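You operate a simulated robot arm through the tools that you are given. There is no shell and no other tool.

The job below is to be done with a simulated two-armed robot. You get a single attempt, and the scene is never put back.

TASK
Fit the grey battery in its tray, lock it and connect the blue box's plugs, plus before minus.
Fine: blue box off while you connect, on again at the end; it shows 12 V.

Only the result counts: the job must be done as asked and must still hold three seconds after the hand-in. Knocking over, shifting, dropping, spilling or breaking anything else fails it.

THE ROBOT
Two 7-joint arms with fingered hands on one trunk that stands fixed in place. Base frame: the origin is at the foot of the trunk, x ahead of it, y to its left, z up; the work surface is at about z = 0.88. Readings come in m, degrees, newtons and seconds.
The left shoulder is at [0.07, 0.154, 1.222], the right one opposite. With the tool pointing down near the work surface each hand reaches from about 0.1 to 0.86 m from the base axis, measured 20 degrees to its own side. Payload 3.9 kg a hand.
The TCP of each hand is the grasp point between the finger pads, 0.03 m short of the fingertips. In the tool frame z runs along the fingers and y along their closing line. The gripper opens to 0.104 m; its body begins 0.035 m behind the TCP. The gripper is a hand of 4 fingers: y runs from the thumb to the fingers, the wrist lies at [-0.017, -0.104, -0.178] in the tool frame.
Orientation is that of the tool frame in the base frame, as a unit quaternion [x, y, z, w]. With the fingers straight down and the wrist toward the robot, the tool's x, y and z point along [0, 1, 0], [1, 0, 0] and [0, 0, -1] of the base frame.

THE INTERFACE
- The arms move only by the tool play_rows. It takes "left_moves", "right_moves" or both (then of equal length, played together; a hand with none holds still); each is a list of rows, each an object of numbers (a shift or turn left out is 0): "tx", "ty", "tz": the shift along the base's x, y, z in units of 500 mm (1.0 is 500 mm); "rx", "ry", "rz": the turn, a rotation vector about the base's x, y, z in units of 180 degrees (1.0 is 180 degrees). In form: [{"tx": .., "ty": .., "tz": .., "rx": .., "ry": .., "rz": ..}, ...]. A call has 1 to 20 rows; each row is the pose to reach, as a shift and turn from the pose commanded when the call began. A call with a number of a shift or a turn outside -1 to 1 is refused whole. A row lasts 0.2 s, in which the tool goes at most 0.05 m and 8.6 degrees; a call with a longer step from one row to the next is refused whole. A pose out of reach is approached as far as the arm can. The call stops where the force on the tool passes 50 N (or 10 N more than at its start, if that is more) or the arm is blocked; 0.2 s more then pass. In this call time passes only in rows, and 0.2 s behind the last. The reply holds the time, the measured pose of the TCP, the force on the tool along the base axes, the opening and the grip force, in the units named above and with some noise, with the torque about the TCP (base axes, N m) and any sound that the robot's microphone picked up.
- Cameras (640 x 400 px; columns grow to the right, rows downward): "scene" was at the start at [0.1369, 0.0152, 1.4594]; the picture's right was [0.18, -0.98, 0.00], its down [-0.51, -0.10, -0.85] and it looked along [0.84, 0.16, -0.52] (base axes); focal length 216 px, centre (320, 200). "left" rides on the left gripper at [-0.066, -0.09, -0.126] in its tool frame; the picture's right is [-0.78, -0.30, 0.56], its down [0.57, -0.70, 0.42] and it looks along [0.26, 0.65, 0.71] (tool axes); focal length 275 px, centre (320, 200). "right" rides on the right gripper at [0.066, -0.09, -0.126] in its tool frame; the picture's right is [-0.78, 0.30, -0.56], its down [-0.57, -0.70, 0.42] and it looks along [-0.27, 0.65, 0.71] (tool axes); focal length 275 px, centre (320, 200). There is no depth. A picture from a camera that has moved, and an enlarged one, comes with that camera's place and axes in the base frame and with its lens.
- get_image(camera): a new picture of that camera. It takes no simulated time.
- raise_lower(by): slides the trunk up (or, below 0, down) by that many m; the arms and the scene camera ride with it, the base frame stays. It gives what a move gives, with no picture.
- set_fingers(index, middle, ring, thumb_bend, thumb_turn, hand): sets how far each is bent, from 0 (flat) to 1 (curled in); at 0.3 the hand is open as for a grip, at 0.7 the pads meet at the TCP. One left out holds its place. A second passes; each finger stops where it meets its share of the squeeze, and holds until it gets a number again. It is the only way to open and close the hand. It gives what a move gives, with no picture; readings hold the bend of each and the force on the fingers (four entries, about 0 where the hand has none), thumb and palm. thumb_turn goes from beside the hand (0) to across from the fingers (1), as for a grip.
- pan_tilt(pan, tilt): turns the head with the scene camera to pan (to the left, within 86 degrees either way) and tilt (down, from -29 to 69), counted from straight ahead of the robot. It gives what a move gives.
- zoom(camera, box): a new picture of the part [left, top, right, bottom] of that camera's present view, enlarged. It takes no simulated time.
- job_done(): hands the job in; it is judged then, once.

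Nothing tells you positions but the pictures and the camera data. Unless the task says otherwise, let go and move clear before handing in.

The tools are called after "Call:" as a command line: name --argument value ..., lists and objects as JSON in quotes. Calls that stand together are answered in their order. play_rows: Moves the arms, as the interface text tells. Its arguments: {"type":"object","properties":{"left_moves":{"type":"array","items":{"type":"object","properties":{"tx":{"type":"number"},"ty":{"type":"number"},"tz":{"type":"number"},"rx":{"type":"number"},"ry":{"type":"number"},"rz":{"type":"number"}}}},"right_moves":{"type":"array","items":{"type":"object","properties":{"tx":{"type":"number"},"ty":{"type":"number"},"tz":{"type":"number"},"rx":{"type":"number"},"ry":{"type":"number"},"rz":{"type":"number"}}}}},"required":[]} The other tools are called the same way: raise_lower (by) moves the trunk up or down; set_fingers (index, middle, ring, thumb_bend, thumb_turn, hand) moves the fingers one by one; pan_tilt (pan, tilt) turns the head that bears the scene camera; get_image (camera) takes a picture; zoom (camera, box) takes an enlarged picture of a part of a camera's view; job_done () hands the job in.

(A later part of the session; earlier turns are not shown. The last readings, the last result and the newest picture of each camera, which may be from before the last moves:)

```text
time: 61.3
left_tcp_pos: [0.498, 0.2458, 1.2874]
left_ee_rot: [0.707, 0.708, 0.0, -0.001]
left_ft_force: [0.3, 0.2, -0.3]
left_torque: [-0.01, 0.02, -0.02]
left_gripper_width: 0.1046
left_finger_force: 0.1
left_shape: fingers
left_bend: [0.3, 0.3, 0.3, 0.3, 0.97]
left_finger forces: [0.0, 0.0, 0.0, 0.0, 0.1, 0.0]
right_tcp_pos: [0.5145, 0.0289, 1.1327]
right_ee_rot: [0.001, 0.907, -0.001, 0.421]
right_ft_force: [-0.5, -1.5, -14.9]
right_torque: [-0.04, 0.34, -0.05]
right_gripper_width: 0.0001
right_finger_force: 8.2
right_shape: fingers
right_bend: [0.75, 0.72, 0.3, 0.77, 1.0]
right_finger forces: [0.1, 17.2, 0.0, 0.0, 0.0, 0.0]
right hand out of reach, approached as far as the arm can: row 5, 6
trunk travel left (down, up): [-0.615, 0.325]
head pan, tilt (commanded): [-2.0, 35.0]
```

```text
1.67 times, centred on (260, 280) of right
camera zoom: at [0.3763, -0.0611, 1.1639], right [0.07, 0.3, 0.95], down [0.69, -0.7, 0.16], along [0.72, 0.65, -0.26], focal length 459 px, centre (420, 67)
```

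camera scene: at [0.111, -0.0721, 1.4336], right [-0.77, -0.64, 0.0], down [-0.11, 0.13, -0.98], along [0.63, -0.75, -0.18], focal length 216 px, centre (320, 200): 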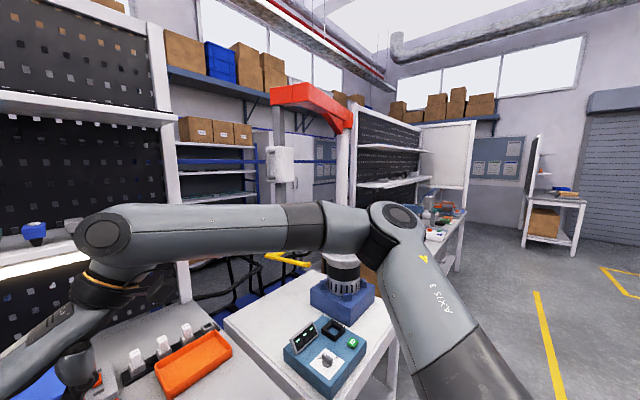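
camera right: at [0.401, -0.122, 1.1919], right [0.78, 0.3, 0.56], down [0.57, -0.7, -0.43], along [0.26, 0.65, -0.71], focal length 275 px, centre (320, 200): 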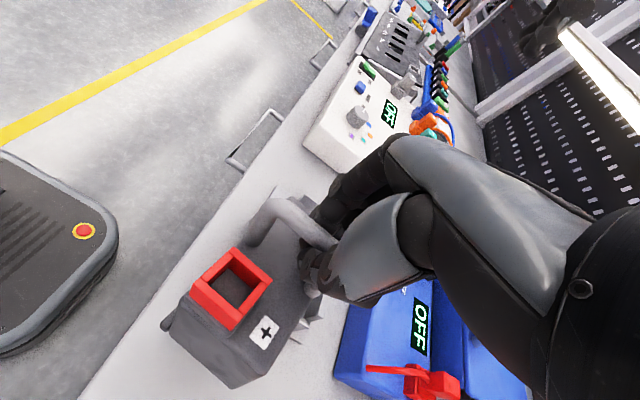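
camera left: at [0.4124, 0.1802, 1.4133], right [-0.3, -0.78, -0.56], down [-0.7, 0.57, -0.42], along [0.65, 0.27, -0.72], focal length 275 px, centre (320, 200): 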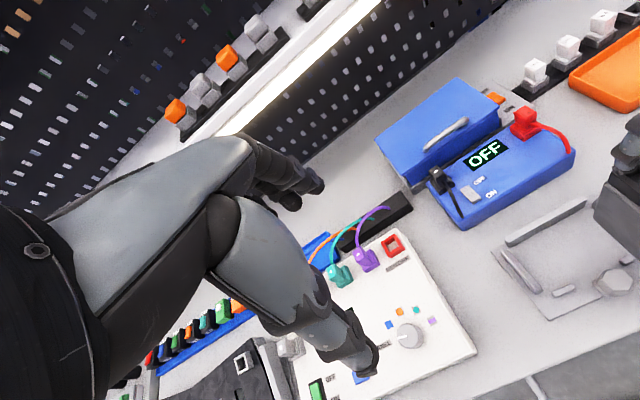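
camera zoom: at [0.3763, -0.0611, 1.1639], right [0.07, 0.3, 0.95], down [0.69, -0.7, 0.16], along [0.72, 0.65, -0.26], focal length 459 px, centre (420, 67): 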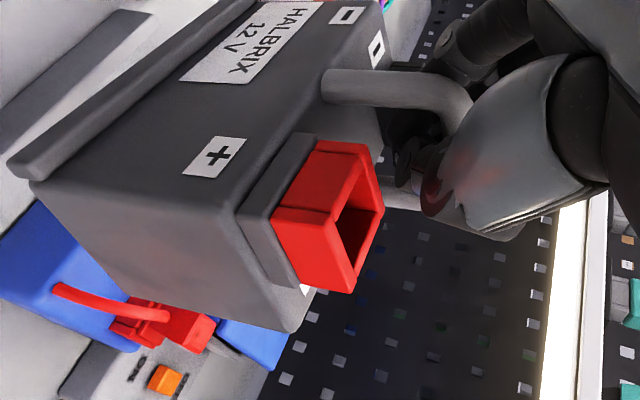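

The hand is at (0.5145,0.029). I'll measure where the battery itself hangs now, since it may have shifted relative to the hand.

Call:
zoom --camera "scene" --box '[265, 195, 335, 255]'

Call:
zoom --camera "left" --box '[440, 80, 640, 280]'

```text
6.67 times, centred on (300, 225) of scene
camera zoom: at [0.1384, -0.0042, 1.3935], right [-0.03, -1.0, 0.0], down [-0.57, 0.02, -0.82], along [0.82, -0.03, -0.57], focal length 1443 px, centre (453, 33)
```

zoom: 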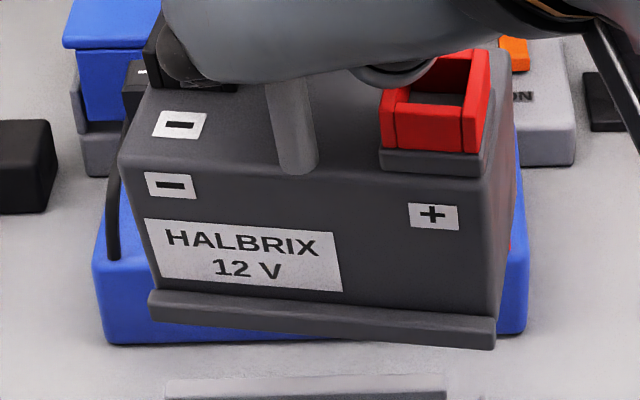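

```text
2.00 times, centred on (540, 180) of left
camera zoom: at [0.4091, 0.1799, 1.4146], right [-0.3, -0.78, -0.56], down [-0.7, 0.57, -0.42], along [0.65, 0.27, -0.71], focal length 551 px, centre (-120, 240)
```

zoom: 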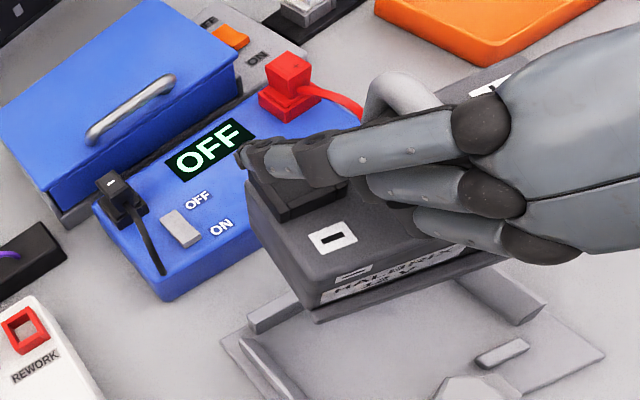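

The battery's centre hangs at about (0.541,0.025), yawed -8°, so the hand needs to go back in x and a little left, which is within reach. First I'll retighten the grip.

Call:
set_fingers --hand "right" --index 0.9 --middle 0.9 --thumb_bend 0.95

Call:
zoom --camera "scene" --box '[265, 195, 335, 255]'

Call:
zoom --camera "left" --box '[440, 80, 640, 280]'

```text
time: 62.3
left_tcp_pos: [0.4981, 0.2466, 1.288]
left_ee_rot: [0.706, 0.708, 0.0, -0.001]
left_ft_force: [-0.7, 0.5, 0.2]
left_torque: [-0.01, 0.01, -0.02]
left_gripper_width: 0.1049
left_finger_force: 0.1
left_shape: fingers
left_bend: [0.3, 0.3, 0.3, 0.3, 0.97]
left_finger forces: [0.0, 0.1, 0.0, 0.0, 0.1, 0.0]
right_tcp_pos: [0.5158, 0.0285, 1.134]
right_ee_rot: [0.0, 0.907, 0.001, 0.42]
right_ft_force: [1.0, 0.1, -14.4]
right_torque: [0.06, 0.2, -0.01]
right_gripper_width: 0.0
right_finger_force: 9.3
right_shape: fingers
right_bend: [0.81, 0.75, 0.3, 0.86, 1.0]
right_finger forces: [0.0, 14.8, 0.0, 0.1, 4.0, 0.1]
trunk travel left (down, up): [-0.615, 0.325]
head pan, tilt (commanded): [-2.0, 35.0]
```

```text
6.67 times, centred on (300, 225) of scene
camera zoom: at [0.139, -0.0036, 1.3934], right [-0.03, -1.0, 0.0], down [-0.57, 0.02, -0.82], along [0.82, -0.03, -0.58], focal length 1443 px, centre (453, 33)
```

zoom: 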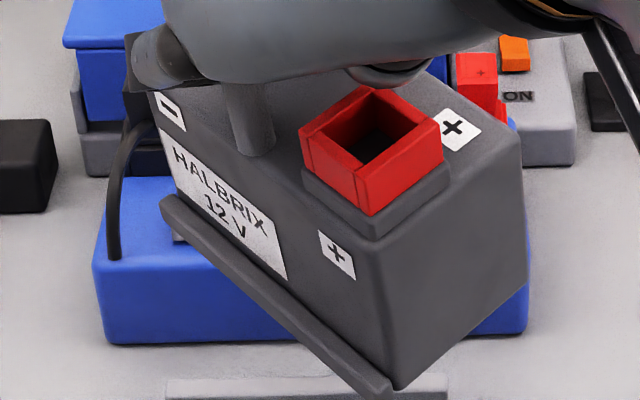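

```text
2.00 times, centred on (540, 180) of left
camera zoom: at [0.4098, 0.1805, 1.4143], right [-0.3, -0.78, -0.56], down [-0.7, 0.57, -0.42], along [0.65, 0.27, -0.72], focal length 551 px, centre (-120, 240)
```

zoom: 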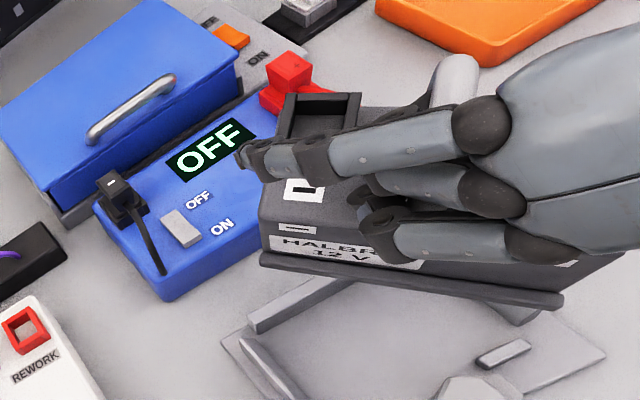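

Tightening twisted the battery instead: the thumb and middle finger make a couple. I'll take it back to free table on the right, set it down and regrasp leaning back, using index and middle as a fixed rest for the thumb to press against.

Call:
play_rows --right_moves '[{"tx": -0.01, "ty": -0.04}, {"tx": -0.02, "ty": -0.09}, {"tx": -0.03, "ty": -0.14}, {"tx": -0.035, "ty": -0.2}, {"tx": -0.04, "ty": -0.26}, {"tx": -0.04, "ty": -0.32}, {"tx": -0.04, "ty": -0.38}, {"tx": -0.04, "ty": -0.43}, {"tx": -0.04, "ty": -0.46}]'

Call:
pan_tilt --pan -15 --tilt 35

Call:
get_image --camera "scene"

Call:
zoom --camera "right" --box '[120, 160, 400, 400]'

```text
time: 64.3
left_tcp_pos: [0.4971, 0.2446, 1.2875]
left_ee_rot: [0.707, 0.707, -0.001, -0.001]
left_ft_force: [0.4, 0.4, 0.7]
left_torque: [0.0, -0.03, 0.02]
left_gripper_width: 0.1048
left_finger_force: 0.0
left_shape: fingers
left_bend: [0.3, 0.3, 0.3, 0.3, 0.97]
left_finger forces: [0.1, 0.1, 0.1, 0.0, 0.1, 0.0]
right_tcp_pos: [0.4947, -0.2025, 1.1334]
right_ee_rot: [0.0, 0.907, 0.001, 0.422]
right_ft_force: [-0.3, 0.4, -14.6]
right_torque: [0.01, 0.21, 0.01]
right_gripper_width: 0.0001
right_finger_force: 10.4
right_shape: fingers
right_bend: [0.82, 0.75, 0.3, 0.87, 1.0]
right_finger forces: [0.0, 15.6, 0.0, 0.0, 4.7, 0.0]
trunk travel left (down, up): [-0.615, 0.325]
head pan, tilt (commanded): [-2.0, 35.0]
```

```text
time: 65.1
left_tcp_pos: [0.4977, 0.245, 1.2881]
left_ee_rot: [0.707, 0.708, -0.001, -0.001]
left_ft_force: [0.4, 0.6, 0.7]
left_torque: [0.02, 0.0, -0.02]
left_gripper_width: 0.1048
left_finger_force: 0.1
left_shape: fingers
left_bend: [0.3, 0.3, 0.3, 0.3, 0.97]
left_finger forces: [0.0, 0.0, 0.0, 0.0, 0.0, 0.0]
right_tcp_pos: [0.4959, -0.2016, 1.1328]
right_ee_rot: [0.0, 0.907, 0.001, 0.422]
right_ft_force: [-0.1, 0.3, -14.1]
right_torque: [0.09, 0.16, 0.03]
right_gripper_width: 0.0002
right_finger_force: 10.2
right_shape: fingers
right_bend: [0.82, 0.75, 0.3, 0.87, 1.0]
right_finger forces: [0.0, 14.4, 0.1, 0.0, 5.5, 0.0]
trunk travel left (down, up): [-0.615, 0.325]
head pan, tilt (commanded): [-15.0, 35.0]
```

```text
taken
camera scene: at [0.1356, -0.0244, 1.3935], right [-0.26, -0.97, 0.0], down [-0.56, 0.15, -0.82], along [0.79, -0.21, -0.57], focal length 216 px, centre (320, 200)
```

scene: 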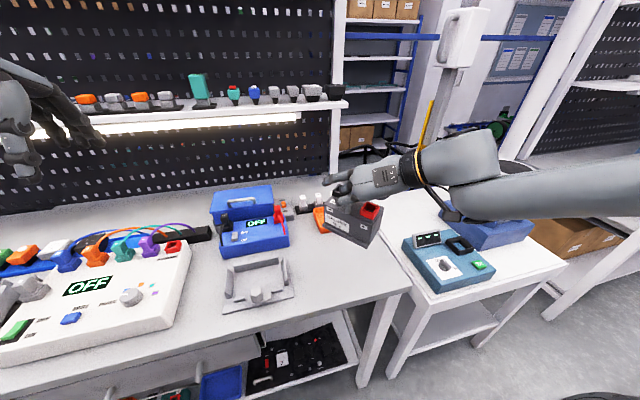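

```text
1.67 times, centred on (260, 280) of right
camera zoom: at [0.3563, -0.2913, 1.1641], right [0.07, 0.3, 0.95], down [0.69, -0.7, 0.16], along [0.72, 0.65, -0.26], focal length 459 px, centre (420, 67)
```

zoom: 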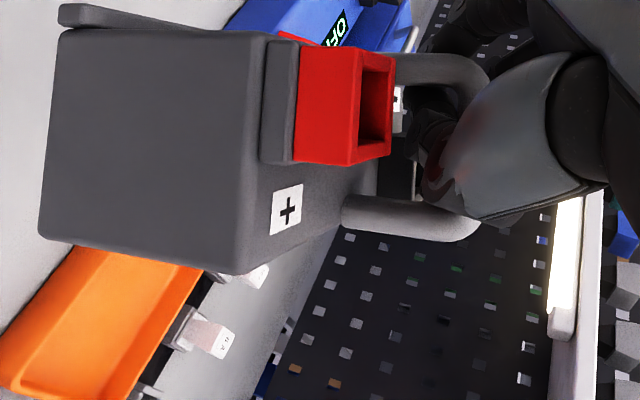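

The battery hangs over free table at about (0.52,-0.2). I'll lower it until the table takes its weight.

Call:
play_rows --right_moves '[{"tz": -0.05}, {"tz": -0.1}, {"tz": -0.14}, {"tz": -0.17}, {"tz": -0.19}]'

Call:
zoom --camera "scene" --box '[300, 160, 420, 280]'

```text
time: 66.3
left_tcp_pos: [0.4983, 0.2445, 1.2887]
left_ee_rot: [0.707, 0.707, 0.0, -0.001]
left_ft_force: [0.1, 0.2, -0.1]
left_torque: [0.0, 0.01, -0.01]
left_gripper_width: 0.1047
left_finger_force: 0.0
left_shape: fingers
left_bend: [0.3, 0.3, 0.3, 0.3, 0.97]
left_finger forces: [0.0, 0.0, 0.0, 0.0, 0.0, 0.0]
right_tcp_pos: [0.4945, -0.2024, 1.0394]
right_ee_rot: [0.0, 0.906, 0.0, 0.422]
right_ft_force: [-0.8, 0.0, -14.9]
right_torque: [0.02, 0.14, 0.03]
right_gripper_width: 0.0001
right_finger_force: 10.1
right_shape: fingers
right_bend: [0.82, 0.75, 0.3, 0.87, 1.0]
right_finger forces: [0.1, 13.9, 0.1, 0.1, 5.8, 0.1]
trunk travel left (down, up): [-0.615, 0.325]
head pan, tilt (commanded): [-15.0, 35.0]
```

```text
3.33 times, centred on (360, 220) of scene
camera zoom: at [0.1358, -0.025, 1.3935], right [-0.26, -0.97, 0.0], down [-0.56, 0.15, -0.82], along [0.79, -0.21, -0.58], focal length 721 px, centre (187, 133)
```

zoom: 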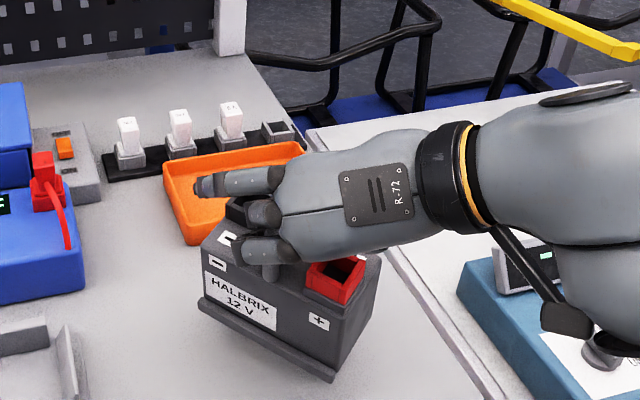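

Nearly down. I'll continue in small steps.

Call:
play_rows --right_moves '[{"tz": -0.01}, {"tz": -0.02}, {"tz": -0.03}, {"tz": -0.038}]'

Call:
zoom --camera "scene" --box '[300, 160, 420, 280]'

```text
time: 67.3
left_tcp_pos: [0.4976, 0.2443, 1.2882]
left_ee_rot: [0.706, 0.708, 0.0, -0.001]
left_ft_force: [0.0, 0.0, 0.7]
left_torque: [0.03, 0.03, 0.02]
left_gripper_width: 0.1051
left_finger_force: 0.2
left_shape: fingers
left_bend: [0.3, 0.3, 0.3, 0.3, 0.97]
left_finger forces: [0.1, 0.1, 0.0, 0.0, 0.0, 0.0]
right_tcp_pos: [0.4956, -0.2018, 1.0196]
right_ee_rot: [0.001, 0.907, 0.001, 0.421]
right_ft_force: [-1.2, 0.1, -14.2]
right_torque: [0.02, 0.13, 0.01]
right_gripper_width: 0.0
right_finger_force: 9.6
right_shape: fingers
right_bend: [0.82, 0.75, 0.3, 0.87, 1.0]
right_finger forces: [0.0, 14.5, 0.0, 0.0, 5.7, 0.0]
trunk travel left (down, up): [-0.615, 0.325]
head pan, tilt (commanded): [-15.0, 35.0]
```

```text
3.33 times, centred on (360, 220) of scene
camera zoom: at [0.1357, -0.0251, 1.3935], right [-0.26, -0.97, 0.0], down [-0.56, 0.15, -0.82], along [0.79, -0.21, -0.58], focal length 721 px, centre (187, 133)
```

zoom: 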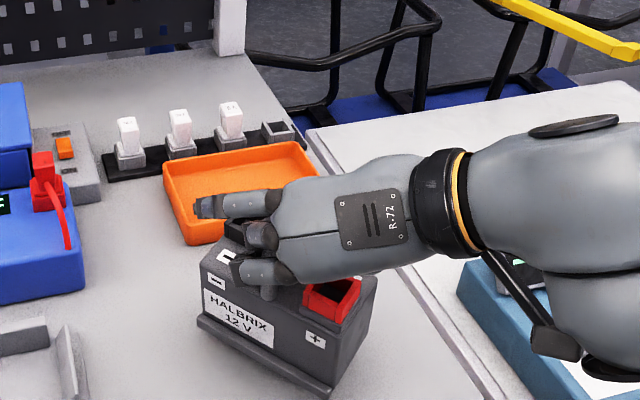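

Call:
play_rows --right_moves '[{"tz": -0.01}, {"tz": -0.02}, {"tz": -0.03}]'

Call:
zoom --camera "scene" --box '[300, 160, 420, 280]'

```text
time: 68.1
left_tcp_pos: [0.498, 0.2445, 1.2892]
left_ee_rot: [0.706, 0.708, 0.0, 0.0]
left_ft_force: [-0.4, 0.1, -0.7]
left_torque: [-0.03, 0.01, -0.02]
left_gripper_width: 0.1048
left_finger_force: 0.0
left_shape: fingers
left_bend: [0.3, 0.3, 0.3, 0.3, 0.97]
left_finger forces: [0.1, 0.0, 0.0, 0.0, 0.1, 0.0]
right_tcp_pos: [0.4932, -0.2016, 1.0046]
right_ee_rot: [-0.001, 0.908, 0.0, 0.42]
right_ft_force: [0.6, -0.4, -14.4]
right_torque: [0.0, 0.16, 0.0]
right_gripper_width: 0.0
right_finger_force: 9.8
right_shape: fingers
right_bend: [0.82, 0.75, 0.3, 0.87, 1.0]
right_finger forces: [0.0, 13.5, 0.1, 0.1, 5.9, 0.0]
trunk travel left (down, up): [-0.615, 0.325]
head pan, tilt (commanded): [-15.0, 35.0]
```

```text
3.33 times, centred on (360, 220) of scene
camera zoom: at [0.1354, -0.0247, 1.3935], right [-0.26, -0.97, 0.0], down [-0.56, 0.15, -0.82], along [0.79, -0.21, -0.57], focal length 721 px, centre (187, 133)
```

zoom: 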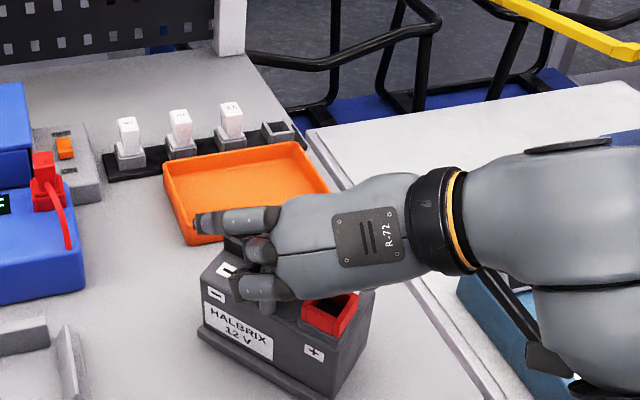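

Call:
play_rows --right_moves '[{"tz": -0.01}, {"tz": -0.02}, {"tz": -0.03}, {"tz": -0.04}]'

Call:
zoom --camera "scene" --box '[300, 160, 420, 280]'

Call:
get_image --camera "right"

```text
time: 69.1
left_tcp_pos: [0.4962, 0.2449, 1.2887]
left_ee_rot: [0.707, 0.707, -0.001, 0.0]
left_ft_force: [-0.4, -0.4, 0.2]
left_torque: [-0.03, 0.02, 0.01]
left_gripper_width: 0.1048
left_finger_force: 0.0
left_shape: fingers
left_bend: [0.3, 0.3, 0.3, 0.3, 0.97]
left_finger forces: [0.0, 0.1, 0.0, 0.1, 0.1, 0.1]
right_tcp_pos: [0.4844, -0.2063, 0.9799]
right_ee_rot: [0.003, 0.907, 0.0, 0.421]
right_ft_force: [-7.3, 1.7, 2.4]
right_torque: [-0.03, 0.0, -0.08]
right_gripper_width: 0.0
right_finger_force: 4.8
right_shape: fingers
right_bend: [0.84, 0.77, 0.3, 0.88, 1.0]
right_finger forces: [0.0, 7.8, 0.0, 0.0, 2.2, 0.0]
right hand out of reach, approached as far as the arm can: row 1, 2, 3, 4
trunk travel left (down, up): [-0.615, 0.325]
head pan, tilt (commanded): [-15.0, 35.0]
```

```text
3.33 times, centred on (360, 220) of scene
camera zoom: at [0.1329, -0.0238, 1.3936], right [-0.26, -0.97, 0.0], down [-0.55, 0.15, -0.82], along [0.79, -0.21, -0.57], focal length 721 px, centre (187, 133)
```

zoom: 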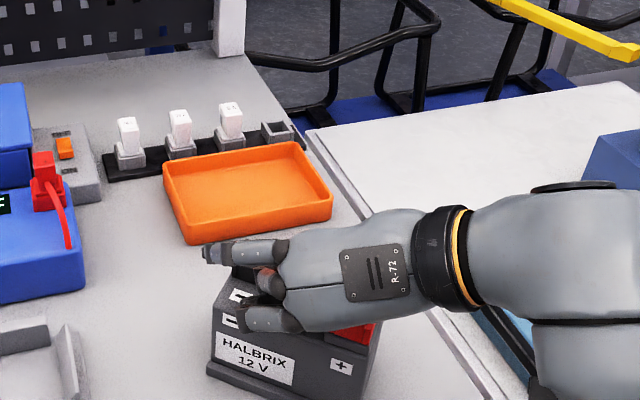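

```text
taken
camera right: at [0.3463, -0.2961, 1.011], right [0.08, 0.29, 0.95], down [0.69, -0.7, 0.16], along [0.72, 0.65, -0.26], focal length 275 px, centre (320, 200)
```

right: 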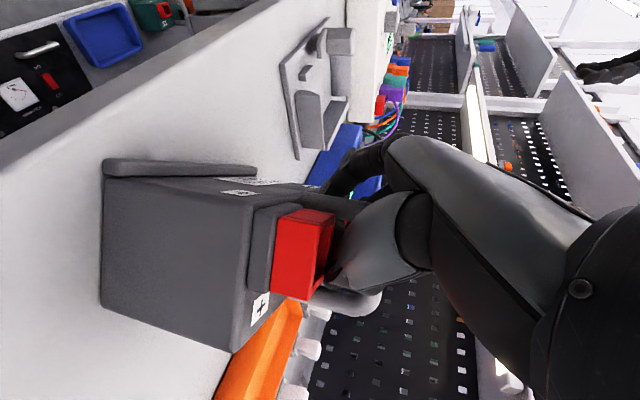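

The table has taken the weight. I'll open the fingers and look.

Call:
set_fingers --hand "right" --index 0.5 --middle 0.5 --ring 0.3 --thumb_bend 0.5

Call:
zoom --camera "scene" --box '[300, 160, 420, 280]'

Call:
get_image --camera "right"

```text
time: 70.1
left_tcp_pos: [0.4921, 0.248, 1.2906]
left_ee_rot: [0.707, 0.707, 0.001, 0.003]
left_ft_force: [-1.0, -0.2, -0.8]
left_torque: [0.02, 0.03, 0.04]
left_gripper_width: 0.1046
left_finger_force: 0.0
left_shape: fingers
left_bend: [0.3, 0.3, 0.3, 0.3, 0.97]
left_finger forces: [0.1, 0.1, 0.0, 0.0, 0.0, 0.1]
right_tcp_pos: [0.485, -0.2049, 0.9854]
right_ee_rot: [0.0, 0.904, -0.002, 0.428]
right_ft_force: [-0.6, 0.1, 32.1]
right_torque: [0.06, -0.57, -0.07]
right_gripper_width: 0.0068
right_finger_force: 23.7
right_shape: fingers
right_bend: [0.73, 0.72, 0.3, 0.64, 1.0]
right_finger forces: [21.2, 10.0, 0.1, 0.0, 16.3, 0.0]
trunk travel left (down, up): [-0.615, 0.325]
head pan, tilt (commanded): [-15.0, 35.0]
```

```text
3.33 times, centred on (360, 220) of scene
camera zoom: at [0.129, -0.022, 1.3945], right [-0.26, -0.97, 0.0], down [-0.55, 0.15, -0.82], along [0.79, -0.21, -0.57], focal length 721 px, centre (187, 133)
```

zoom: 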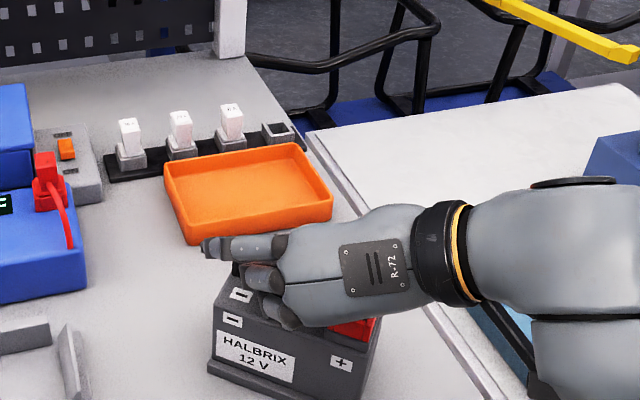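

```text
taken
camera right: at [0.346, -0.2947, 1.0152], right [0.06, 0.3, 0.95], down [0.69, -0.7, 0.17], along [0.72, 0.65, -0.25], focal length 275 px, centre (320, 200)
```

right: 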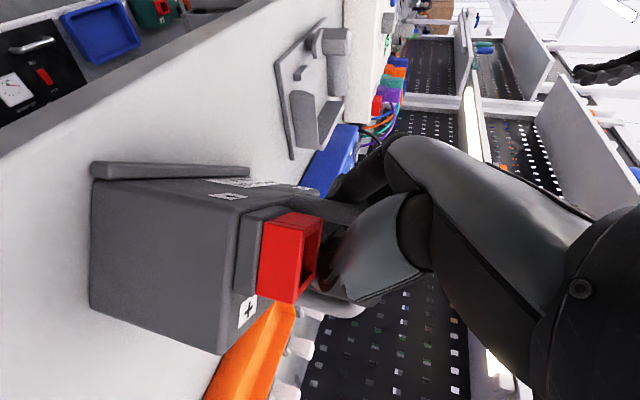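

The opening fingers are pressing on the battery top because the hand is too low. I'll raise it a little to let them open.

Call:
play_rows --right_moves '[{"tz": 0.01}, {"tz": 0.02}, {"tz": 0.03}]'

Call:
set_fingers --hand "right" --index 0.45 --middle 0.45 --ring 0.3 --thumb_bend 0.45

Call:
zoom --camera "scene" --box '[300, 160, 420, 280]'

Call:
get_image --camera "right"

```text
time: 70.9
left_tcp_pos: [0.4959, 0.2447, 1.2893]
left_ee_rot: [0.708, 0.707, 0.0, 0.0]
left_ft_force: [0.1, -0.6, 0.0]
left_torque: [0.03, -0.01, -0.03]
left_gripper_width: 0.1048
left_finger_force: 0.0
left_shape: fingers
left_bend: [0.3, 0.3, 0.3, 0.3, 0.97]
left_finger forces: [0.1, 0.1, 0.0, 0.1, 0.1, 0.0]
right_tcp_pos: [0.4884, -0.2079, 0.996]
right_ee_rot: [0.001, 0.906, -0.001, 0.423]
right_ft_force: [-0.8, 2.6, -0.4]
right_torque: [0.06, 0.05, 0.03]
right_gripper_width: 0.0486
right_finger_force: 1.1
right_shape: fingers
right_bend: [0.5, 0.5, 0.3, 0.53, 1.0]
right_finger forces: [0.0, 0.1, 0.0, 0.0, 2.3, 0.1]
trunk travel left (down, up): [-0.615, 0.325]
head pan, tilt (commanded): [-15.0, 35.0]
```

```text
time: 71.9
left_tcp_pos: [0.4952, 0.2467, 1.2896]
left_ee_rot: [0.707, 0.707, -0.001, 0.0]
left_ft_force: [1.3, 0.3, 0.3]
left_torque: [0.01, 0.02, 0.01]
left_gripper_width: 0.1049
left_finger_force: 0.1
left_shape: fingers
left_bend: [0.3, 0.3, 0.3, 0.3, 0.97]
left_finger forces: [0.0, 0.0, 0.1, 0.1, 0.0, 0.0]
right_tcp_pos: [0.4865, -0.2075, 0.9962]
right_ee_rot: [-0.001, 0.906, 0.001, 0.423]
right_ft_force: [-1.6, 4.6, -0.3]
right_torque: [0.09, 0.04, 0.07]
right_gripper_width: 0.0587
right_finger_force: 2.1
right_shape: fingers
right_bend: [0.45, 0.45, 0.3, 0.5, 0.99]
right_finger forces: [0.0, 0.0, 0.0, 0.0, 4.2, 0.0]
trunk travel left (down, up): [-0.615, 0.325]
head pan, tilt (commanded): [-15.0, 35.0]
```

```text
3.33 times, centred on (360, 220) of scene
camera zoom: at [0.1333, -0.023, 1.3938], right [-0.26, -0.97, 0.0], down [-0.55, 0.15, -0.82], along [0.79, -0.21, -0.57], focal length 721 px, centre (187, 133)
```

zoom: 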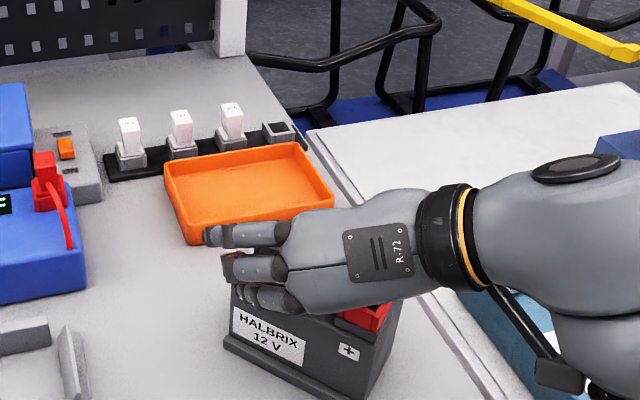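

```text
taken
camera right: at [0.3483, -0.296, 1.0272], right [0.07, 0.3, 0.95], down [0.69, -0.7, 0.17], along [0.72, 0.65, -0.26], focal length 275 px, centre (320, 200)
```

right: 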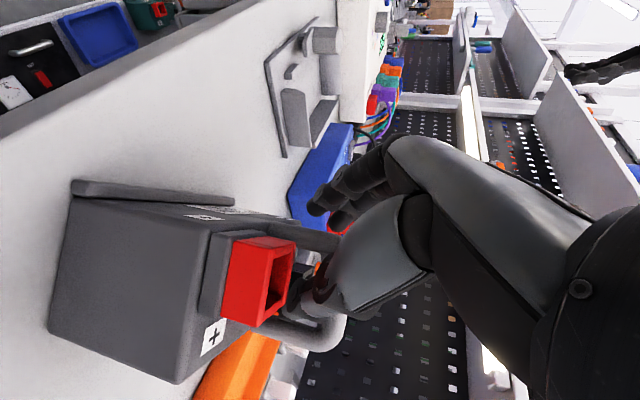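

The fingers are free; the thumb only leans lightly on the red socket. I'll lift straight up.

Call:
play_rows --right_moves '[{"tz": 0.02}, {"tz": 0.06}, {"tz": 0.12}, {"tz": 0.2}, {"tz": 0.28}]'

Call:
zoom --camera "scene" --box '[300, 160, 420, 280]'

Call:
get_image --camera "right"

```text
time: 73.1
left_tcp_pos: [0.4968, 0.2461, 1.2891]
left_ee_rot: [0.707, 0.707, 0.0, 0.0]
left_ft_force: [-1.1, -0.1, 0.6]
left_torque: [-0.03, -0.02, -0.03]
left_gripper_width: 0.1051
left_finger_force: 0.0
left_shape: fingers
left_bend: [0.3, 0.3, 0.3, 0.3, 0.97]
left_finger forces: [0.0, 0.1, 0.1, 0.0, 0.0, 0.0]
right_tcp_pos: [0.4856, -0.2062, 1.1365]
right_ee_rot: [0.001, 0.906, 0.0, 0.423]
right_ft_force: [-0.3, -0.2, 0.5]
right_torque: [0.01, -0.01, -0.02]
right_gripper_width: 0.0668
right_finger_force: 0.1
right_shape: fingers
right_bend: [0.45, 0.45, 0.3, 0.45, 0.99]
right_finger forces: [0.0, 0.0, 0.1, 0.0, 0.0, 0.0]
trunk travel left (down, up): [-0.615, 0.325]
head pan, tilt (commanded): [-15.0, 35.0]
```

```text
3.33 times, centred on (360, 220) of scene
camera zoom: at [0.1333, -0.0238, 1.3938], right [-0.26, -0.97, 0.0], down [-0.55, 0.15, -0.82], along [0.79, -0.21, -0.57], focal length 721 px, centre (187, 133)
```

zoom: 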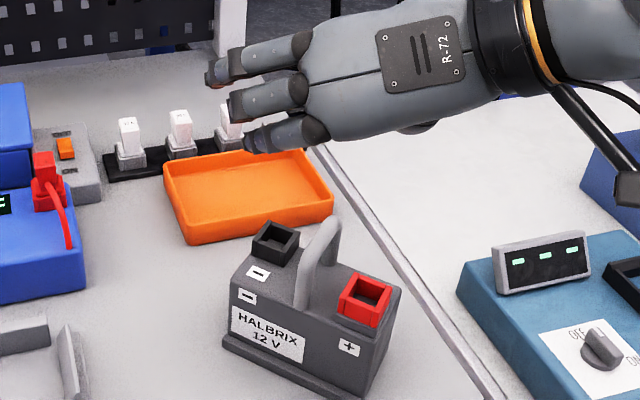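

```text
taken
camera right: at [0.3482, -0.2965, 1.167], right [0.07, 0.3, 0.95], down [0.69, -0.7, 0.17], along [0.72, 0.65, -0.26], focal length 275 px, centre (320, 200)
```

right: 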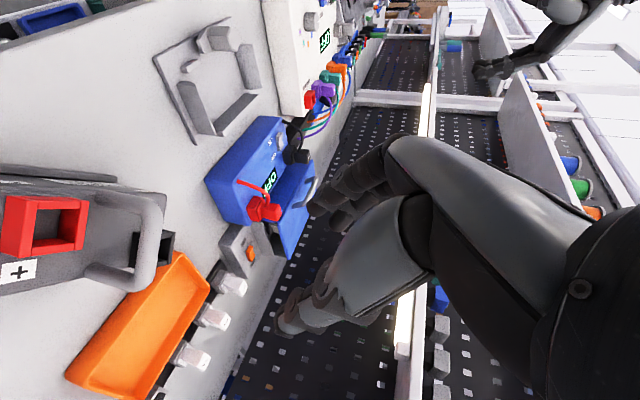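

The battery stands upright again on free table. Before regrasping, I'll explore with the empty hand how far this leaned-back posture can reach over the tray.

Call:
play_rows --right_moves '[{"ty": 0.06}, {"ty": 0.12}, {"ty": 0.18}, {"ty": 0.24}, {"ty": 0.3}, {"ty": 0.36}, {"ty": 0.42}, {"ty": 0.47}, {"ty": 0.512}, {"ty": 0.512, "tz": -0.06}, {"ty": 0.512, "tz": -0.12}, {"ty": 0.512, "tz": -0.18}, {"ty": 0.512, "tz": -0.24}]'

```text
time: 75.9
left_tcp_pos: [0.4953, 0.2463, 1.2895]
left_ee_rot: [0.707, 0.707, 0.0, 0.001]
left_ft_force: [-0.7, -0.3, -1.0]
left_torque: [0.0, 0.0, 0.01]
left_gripper_width: 0.1047
left_finger_force: 0.2
left_shape: fingers
left_bend: [0.3, 0.3, 0.3, 0.3, 0.97]
left_finger forces: [0.0, 0.1, 0.0, 0.0, 0.0, 0.0]
right_tcp_pos: [0.473, 0.0118, 1.0367]
right_ee_rot: [0.0, 0.906, -0.001, 0.423]
right_ft_force: [0.1, -0.6, -0.5]
right_torque: [0.03, -0.02, 0.0]
right_gripper_width: 0.0668
right_finger_force: 0.0
right_shape: fingers
right_bend: [0.45, 0.45, 0.3, 0.45, 0.99]
right_finger forces: [0.0, 0.0, 0.0, 0.0, 0.1, 0.0]
right hand out of reach, approached as far as the arm can: row 9, 10, 11, 12, 13
trunk travel left (down, up): [-0.615, 0.325]
head pan, tilt (commanded): [-15.0, 35.0]
```

Reach shrinks as the hand goes lower relative to the shoulder, so a lower trunk should help. I'll raise both hands clear and lower the trunk another 0.2 m.

Call:
play_rows --left_moves '[{"tz": 0.04}, {"tz": 0.08}, {"tz": 0.12}, {"tz": 0.16}, {"tz": 0.2}, {"tz": 0.24}, {"tz": 0.24}, {"tz": 0.24}]' --right_moves '[{"tz": 0.06}, {"ty": -0.05, "tz": 0.12}, {"ty": -0.1, "tz": 0.18}, {"ty": -0.15, "tz": 0.24}, {"ty": -0.2, "tz": 0.3}, {"ty": -0.2, "tz": 0.36}, {"ty": -0.2, "tz": 0.42}, {"ty": -0.2, "tz": 0.46}]'

Call:
raise_lower --by -0.2

Call:
get_image --camera "scene"

```text
time: 77.7
left_tcp_pos: [0.4958, 0.246, 1.4104]
left_ee_rot: [0.706, 0.708, 0.0, 0.0]
left_ft_force: [0.7, -0.5, 0.0]
left_torque: [0.02, -0.04, -0.02]
left_gripper_width: 0.1048
left_finger_force: 0.1
left_shape: fingers
left_bend: [0.3, 0.3, 0.3, 0.3, 0.97]
left_finger forces: [0.0, 0.0, 0.0, 0.1, 0.1, 0.1]
right_tcp_pos: [0.474, -0.0874, 1.2661]
right_ee_rot: [-0.001, 0.906, 0.0, 0.422]
right_ft_force: [-0.2, -0.4, 0.0]
right_torque: [0.02, 0.0, 0.02]
right_gripper_width: 0.0667
right_finger_force: 0.1
right_shape: fingers
right_bend: [0.45, 0.45, 0.3, 0.45, 0.99]
right_finger forces: [0.0, 0.1, 0.0, 0.0, 0.0, 0.0]
trunk travel left (down, up): [-0.615, 0.325]
head pan, tilt (commanded): [-15.0, 35.0]
```

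```text
time: 79.8
left_tcp_pos: [0.4955, 0.2463, 1.2096]
left_ee_rot: [0.706, 0.708, 0.001, 0.001]
left_ft_force: [0.4, 1.2, -0.5]
left_torque: [0.0, -0.01, -0.01]
left_gripper_width: 0.1047
left_finger_force: 0.1
left_shape: fingers
left_bend: [0.3, 0.3, 0.3, 0.3, 0.97]
left_finger forces: [0.1, 0.1, 0.0, 0.0, 0.0, 0.1]
right_tcp_pos: [0.4743, -0.0876, 1.0663]
right_ee_rot: [0.0, 0.906, 0.0, 0.422]
right_ft_force: [-0.3, 0.4, 0.1]
right_torque: [-0.02, 0.0, -0.02]
right_gripper_width: 0.0665
right_finger_force: 0.2
right_shape: fingers
right_bend: [0.45, 0.45, 0.3, 0.45, 0.99]
right_finger forces: [0.0, 0.0, 0.1, 0.0, 0.0, 0.0]
trunk travel left (down, up): [-0.415, 0.525]
head pan, tilt (commanded): [-15.0, 35.0]
```

```text
taken
camera scene: at [0.1334, -0.0239, 1.1938], right [-0.26, -0.97, 0.0], down [-0.55, 0.15, -0.82], along [0.79, -0.21, -0.57], focal length 216 px, centre (320, 200)
```

scene: 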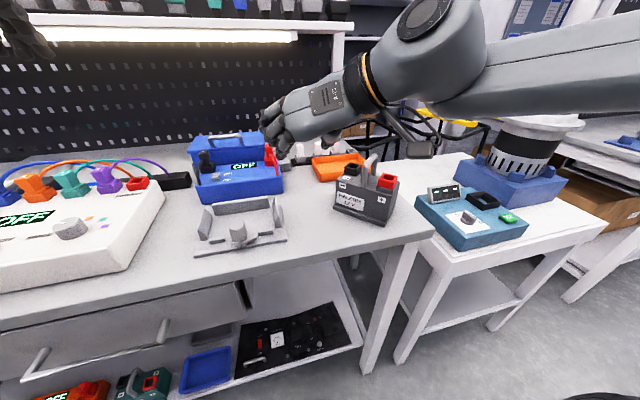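

Now I'll test the reach over the tray from this trunk height, still with the empty hand.

Call:
play_rows --right_moves '[{"tx": 0.004, "ty": 0.05}, {"tx": 0.01, "ty": 0.1}, {"tx": 0.016, "ty": 0.15}, {"tx": 0.02, "ty": 0.2}, {"tx": 0.026, "ty": 0.24}, {"tx": 0.032, "ty": 0.271}, {"tx": 0.032, "ty": 0.271, "tz": -0.03}, {"tx": 0.032, "ty": 0.271, "tz": -0.06}, {"tx": 0.032, "ty": 0.271, "tz": -0.09}, {"tx": 0.06, "ty": 0.271, "tz": -0.09}, {"tx": 0.09, "ty": 0.271, "tz": -0.09}]'

```text
time: 82.2
left_tcp_pos: [0.4967, 0.246, 1.2093]
left_ee_rot: [0.706, 0.708, 0.0, 0.0]
left_ft_force: [1.0, 0.3, 0.9]
left_torque: [0.01, -0.01, -0.02]
left_gripper_width: 0.1048
left_finger_force: 0.0
left_shape: fingers
left_bend: [0.3, 0.3, 0.3, 0.3, 0.97]
left_finger forces: [0.0, 0.1, 0.0, 0.0, 0.0, 0.1]
right_tcp_pos: [0.4948, 0.0325, 1.0237]
right_ee_rot: [0.0, 0.906, 0.0, 0.422]
right_ft_force: [1.3, 0.2, 0.4]
right_torque: [-0.03, 0.01, 0.01]
right_gripper_width: 0.0666
right_finger_force: 0.1
right_shape: fingers
right_bend: [0.45, 0.45, 0.3, 0.45, 0.99]
right_finger forces: [0.0, 0.1, 0.0, 0.0, 0.0, 0.0]
right hand out of reach, approached as far as the arm can: row 6, 7, 8, 9, 10, 11
trunk travel left (down, up): [-0.415, 0.525]
head pan, tilt (commanded): [-15.0, 35.0]
```

Lowering the trunk didn't extend the reach, so this posture won't do. A better grasp may be the natural hand yaw, squeezing the whole handle lengthwise with the thumb on its front leg and fingers on its rear leg. I'll restore the trunk height and test reach in that posture.

Call:
raise_lower --by 0.26

Call:
play_rows --right_moves '[{"ty": -0.06, "ry": 0.046}, {"ty": -0.12, "ry": 0.092}, {"ty": -0.18, "ry": 0.138}, {"ty": -0.2, "ry": 0.184}, {"ty": -0.22, "ry": 0.23}, {"ty": -0.24, "ry": 0.2778}]'

Call:
play_rows --right_moves '[{"rz": -0.0417}, {"rz": -0.0833}, {"rz": -0.125}, {"rz": -0.1667}, {"rz": -0.2083}, {"rz": -0.25}, {"rz": -0.2917}, {"rz": -0.3333}, {"rz": -0.375}, {"rz": -0.4167}, {"rz": -0.4583}, {"rz": -0.5}]'

```text
time: 84.9
left_tcp_pos: [0.4968, 0.2457, 1.4689]
left_ee_rot: [0.706, 0.708, 0.0, 0.0]
left_ft_force: [0.1, 0.2, -0.4]
left_torque: [0.04, -0.01, -0.02]
left_gripper_width: 0.1047
left_finger_force: 0.0
left_shape: fingers
left_bend: [0.3, 0.3, 0.3, 0.3, 0.97]
left_finger forces: [0.1, 0.0, 0.0, 0.1, 0.0, 0.1]
right_tcp_pos: [0.4956, 0.0327, 1.2852]
right_ee_rot: [-0.001, 0.906, -0.001, 0.423]
right_ft_force: [0.3, 0.0, -0.5]
right_torque: [0.02, 0.01, 0.0]
right_gripper_width: 0.0669
right_finger_force: 0.1
right_shape: fingers
right_bend: [0.45, 0.45, 0.3, 0.45, 0.99]
right_finger forces: [0.0, 0.0, 0.0, 0.0, 0.0, 0.1]
trunk travel left (down, up): [-0.675, 0.265]
head pan, tilt (commanded): [-15.0, 35.0]
```

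```text
time: 86.3
left_tcp_pos: [0.4994, 0.2428, 1.4683]
left_ee_rot: [0.707, 0.707, 0.0, -0.002]
left_ft_force: [0.3, 0.2, -0.6]
left_torque: [0.02, 0.05, 0.0]
left_gripper_width: 0.1048
left_finger_force: 0.0
left_shape: fingers
left_bend: [0.3, 0.3, 0.3, 0.3, 0.97]
left_finger forces: [0.1, 0.0, 0.0, 0.0, 0.0, 0.1]
right_tcp_pos: [0.498, -0.0931, 1.2819]
right_ee_rot: [0.002, 1.0, 0.0, 0.001]
right_ft_force: [0.6, -0.5, -1.2]
right_torque: [0.03, 0.0, -0.02]
right_gripper_width: 0.0663
right_finger_force: 0.1
right_shape: fingers
right_bend: [0.45, 0.45, 0.3, 0.45, 0.99]
right_finger forces: [0.0, 0.0, 0.0, 0.0, 0.0, 0.0]
trunk travel left (down, up): [-0.675, 0.265]
head pan, tilt (commanded): [-15.0, 35.0]
```

```text
time: 88.9
left_tcp_pos: [0.4964, 0.244, 1.4704]
left_ee_rot: [0.706, 0.708, 0.001, -0.001]
left_ft_force: [-0.8, -0.7, 0.1]
left_torque: [-0.01, 0.04, 0.01]
left_gripper_width: 0.1047
left_finger_force: 0.2
left_shape: fingers
left_bend: [0.3, 0.3, 0.3, 0.3, 0.97]
left_finger forces: [0.0, 0.0, 0.0, 0.1, 0.1, 0.0]
right_tcp_pos: [0.5122, -0.2709, 1.2627]
right_ee_rot: [0.645, 0.763, 0.022, -0.015]
right_ft_force: [0.4, 0.2, -0.1]
right_torque: [-0.03, 0.05, -0.03]
right_gripper_width: 0.0667
right_finger_force: 0.1
right_shape: fingers
right_bend: [0.45, 0.45, 0.3, 0.45, 0.99]
right_finger forces: [0.1, 0.0, 0.1, 0.0, 0.0, 0.0]
right hand out of reach, approached as far as the arm can: row 8, 9, 10, 11, 12
trunk travel left (down, up): [-0.675, 0.265]
head pan, tilt (commanded): [-15.0, 35.0]
```

The arm drifted right when finishing that turn high up. I'll finish the turn, then go lower and test how far left it can reach with the natural yaw.

Call:
play_rows --right_moves '[{"tz": -0.06, "rz": -0.027}, {"tz": -0.12, "rz": -0.0536}, {"tz": -0.18, "rz": -0.0536}, {"tz": -0.24, "rz": -0.0536}, {"tz": -0.3, "rz": -0.0536}, {"ty": 0.08, "tz": -0.34, "rz": -0.0536}, {"ty": 0.16, "tz": -0.34, "rz": -0.0536}, {"ty": 0.24, "tz": -0.34, "rz": -0.0536}, {"ty": 0.32, "tz": -0.34, "rz": -0.0536}, {"ty": 0.4, "tz": -0.34, "rz": -0.0536}, {"ty": 0.48, "tz": -0.34, "rz": -0.0536}, {"ty": 0.56, "tz": -0.34, "rz": -0.0536}, {"ty": 0.63, "tz": -0.34, "rz": -0.0536}]'

Call:
get_image --camera "scene"

```text
time: 91.7
left_tcp_pos: [0.4961, 0.2449, 1.4706]
left_ee_rot: [0.706, 0.708, 0.0, 0.0]
left_ft_force: [0.5, 0.1, 0.6]
left_torque: [0.01, 0.01, 0.0]
left_gripper_width: 0.1048
left_finger_force: 0.0
left_shape: fingers
left_bend: [0.3, 0.3, 0.3, 0.3, 0.97]
left_finger forces: [0.0, 0.0, 0.0, 0.1, 0.0, 0.0]
right_tcp_pos: [0.4915, -0.2183, 1.0653]
right_ee_rot: [0.667, 0.739, 0.077, -0.052]
right_ft_force: [-0.5, 0.5, 0.4]
right_torque: [0.01, 0.01, 0.05]
right_gripper_width: 0.0666
right_finger_force: 0.0
right_shape: fingers
right_bend: [0.45, 0.45, 0.3, 0.45, 0.99]
right_finger forces: [0.1, 0.0, 0.1, 0.1, 0.1, 0.0]
right hand out of reach, approached as far as the arm can: row 1, 2, 3, 4, 5, 6, 7, 8, 9, 10, 11, 12, 13
trunk travel left (down, up): [-0.675, 0.265]
head pan, tilt (commanded): [-15.0, 35.0]
```

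```text
taken
camera scene: at [0.1337, -0.0238, 1.4538], right [-0.26, -0.97, 0.0], down [-0.55, 0.15, -0.82], along [0.79, -0.21, -0.57], focal length 216 px, centre (320, 200)
```

scene: 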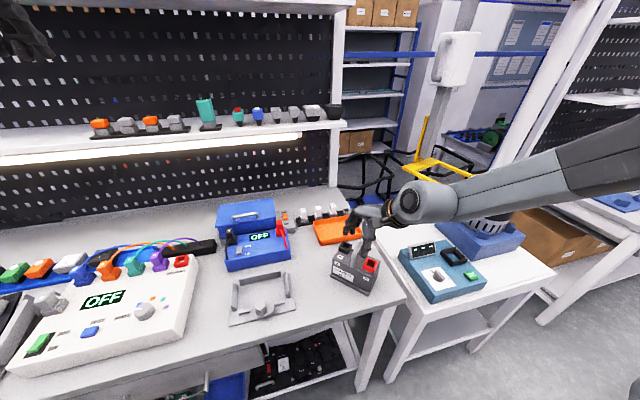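

The arm's elbow has drifted out into a poor posture. I'll bring the right hand back to its starting pose to recover it.

Call:
play_rows --right_moves '[{"tz": 0.06}, {"tz": 0.12, "ty": -0.04, "tx": 0.02}, {"tz": 0.2, "ty": -0.09, "tx": 0.04}, {"tz": 0.28, "ty": -0.14, "tx": 0.066, "rx": -0.015, "ry": 0.003, "rz": -0.008}, {"tz": 0.36, "ty": -0.178, "tx": 0.066, "rx": -0.03, "ry": 0.006, "rz": -0.016}, {"tz": 0.42, "ty": -0.178, "tx": 0.066, "rx": -0.058, "ry": 0.011, "rz": -0.0324}, {"tz": 0.42, "ty": -0.178, "tx": 0.066, "rx": -0.058, "ry": 0.011, "rz": -0.0324}]'

Call:
pan_tilt --pan -50 --tilt 10

Call:
get_image --camera "scene"

```text
time: 93.3
left_tcp_pos: [0.4967, 0.2458, 1.4686]
left_ee_rot: [0.707, 0.707, 0.0, 0.0]
left_ft_force: [0.2, 0.6, 1.2]
left_torque: [0.03, -0.02, 0.02]
left_gripper_width: 0.1049
left_finger_force: 0.1
left_shape: fingers
left_bend: [0.3, 0.3, 0.3, 0.3, 0.97]
left_finger forces: [0.0, 0.1, 0.0, 0.1, 0.1, 0.1]
right_tcp_pos: [0.5304, -0.3473, 1.2754]
right_ee_rot: [0.7, 0.714, 0.004, -0.002]
right_ft_force: [0.4, -0.5, 0.4]
right_torque: [-0.01, -0.04, 0.01]
right_gripper_width: 0.0664
right_finger_force: 0.1
right_shape: fingers
right_bend: [0.45, 0.45, 0.3, 0.45, 0.99]
right_finger forces: [0.0, 0.0, 0.0, 0.0, 0.1, 0.0]
right hand out of reach, approached as far as the arm can: row 6, 7
trunk travel left (down, up): [-0.675, 0.265]
head pan, tilt (commanded): [-15.0, 35.0]
```

```text
time: 94.3
left_tcp_pos: [0.4961, 0.2454, 1.4684]
left_ee_rot: [0.706, 0.708, 0.0, 0.0]
left_ft_force: [0.1, 0.1, -0.4]
left_torque: [0.0, 0.0, -0.01]
left_gripper_width: 0.1046
left_finger_force: 0.0
left_shape: fingers
left_bend: [0.3, 0.3, 0.3, 0.3, 0.97]
left_finger forces: [0.1, 0.1, 0.0, 0.1, 0.0, 0.0]
right_tcp_pos: [0.5311, -0.3474, 1.2769]
right_ee_rot: [0.7, 0.714, 0.004, -0.002]
right_ft_force: [-0.2, 0.6, 0.8]
right_torque: [-0.01, 0.03, -0.01]
right_gripper_width: 0.0667
right_finger_force: 0.2
right_shape: fingers
right_bend: [0.45, 0.45, 0.3, 0.45, 0.99]
right_finger forces: [0.0, 0.1, 0.0, 0.0, 0.0, 0.0]
trunk travel left (down, up): [-0.675, 0.265]
head pan, tilt (commanded): [-50.0, 10.0]
```

```text
taken
camera scene: at [0.1084, -0.0724, 1.4938], right [-0.77, -0.64, 0.0], down [-0.11, 0.13, -0.98], along [0.63, -0.75, -0.17], focal length 216 px, centre (320, 200)
```

scene: 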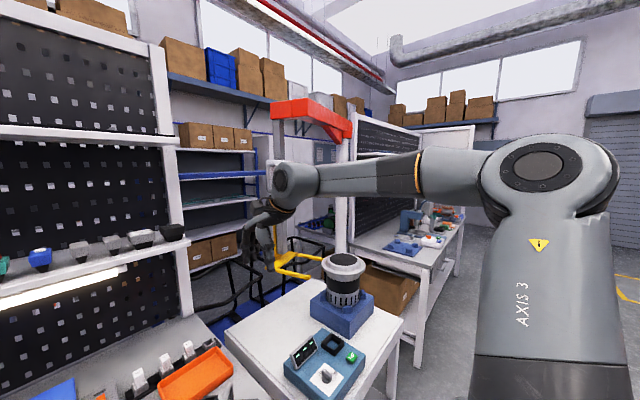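

The elbow is now up and back, a different branch from the start. I'll turn the wrist out to the right again and see whether the elbow returns to its earlier place.

Call:
play_rows --right_moves '[{"ty": 0.02, "tz": -0.01, "rz": 0.04}, {"ty": 0.04, "tz": -0.02, "rz": 0.08}, {"ty": 0.06, "tz": -0.03, "rz": 0.12}, {"ty": 0.08, "tz": -0.04, "rz": 0.16}, {"ty": 0.1, "tz": -0.05, "rz": 0.2}, {"ty": 0.12, "tz": -0.06, "rz": 0.24}, {"ty": 0.14, "tz": -0.07, "rz": 0.28}, {"ty": 0.16, "tz": -0.08, "rz": 0.32}, {"ty": 0.18, "tz": -0.09, "rz": 0.36}, {"ty": 0.2, "tz": -0.1, "rz": 0.4}, {"ty": 0.22, "tz": -0.11, "rz": 0.44}, {"ty": 0.24, "tz": -0.12, "rz": 0.48}, {"ty": 0.26, "tz": -0.12, "rz": 0.4944}]'

Call:
get_image --camera "scene"

```text
time: 97.1
left_tcp_pos: [0.4977, 0.2461, 1.4688]
left_ee_rot: [0.706, 0.708, -0.001, 0.0]
left_ft_force: [0.6, -0.2, 1.2]
left_torque: [-0.01, -0.01, -0.01]
left_gripper_width: 0.1051
left_finger_force: 0.1
left_shape: fingers
left_bend: [0.3, 0.3, 0.3, 0.3, 0.97]
left_finger forces: [0.0, 0.0, 0.0, 0.0, 0.0, 0.0]
right_tcp_pos: [0.531, -0.2165, 1.217]
right_ee_rot: [0.008, 1.0, 0.001, 0.0]
right_ft_force: [-0.2, 0.5, -0.2]
right_torque: [-0.05, -0.03, -0.02]
right_gripper_width: 0.0665
right_finger_force: 0.2
right_shape: fingers
right_bend: [0.45, 0.45, 0.3, 0.45, 0.99]
right_finger forces: [0.0, 0.1, 0.0, 0.0, 0.1, 0.0]
trunk travel left (down, up): [-0.675, 0.265]
head pan, tilt (commanded): [-50.0, 10.0]
```

```text
taken
camera scene: at [0.1085, -0.0722, 1.4939], right [-0.77, -0.64, 0.0], down [-0.11, 0.13, -0.98], along [0.63, -0.75, -0.17], focal length 216 px, centre (320, 200)
```

scene: 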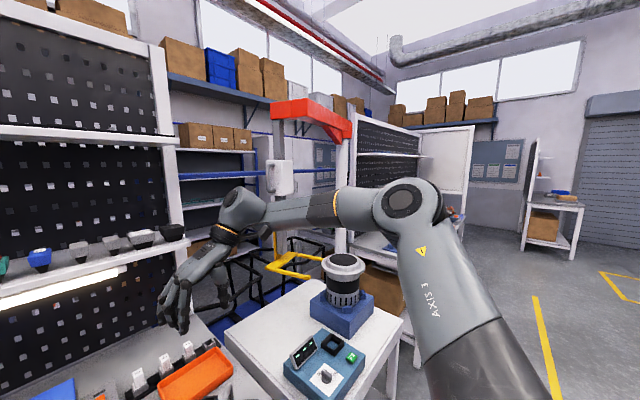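

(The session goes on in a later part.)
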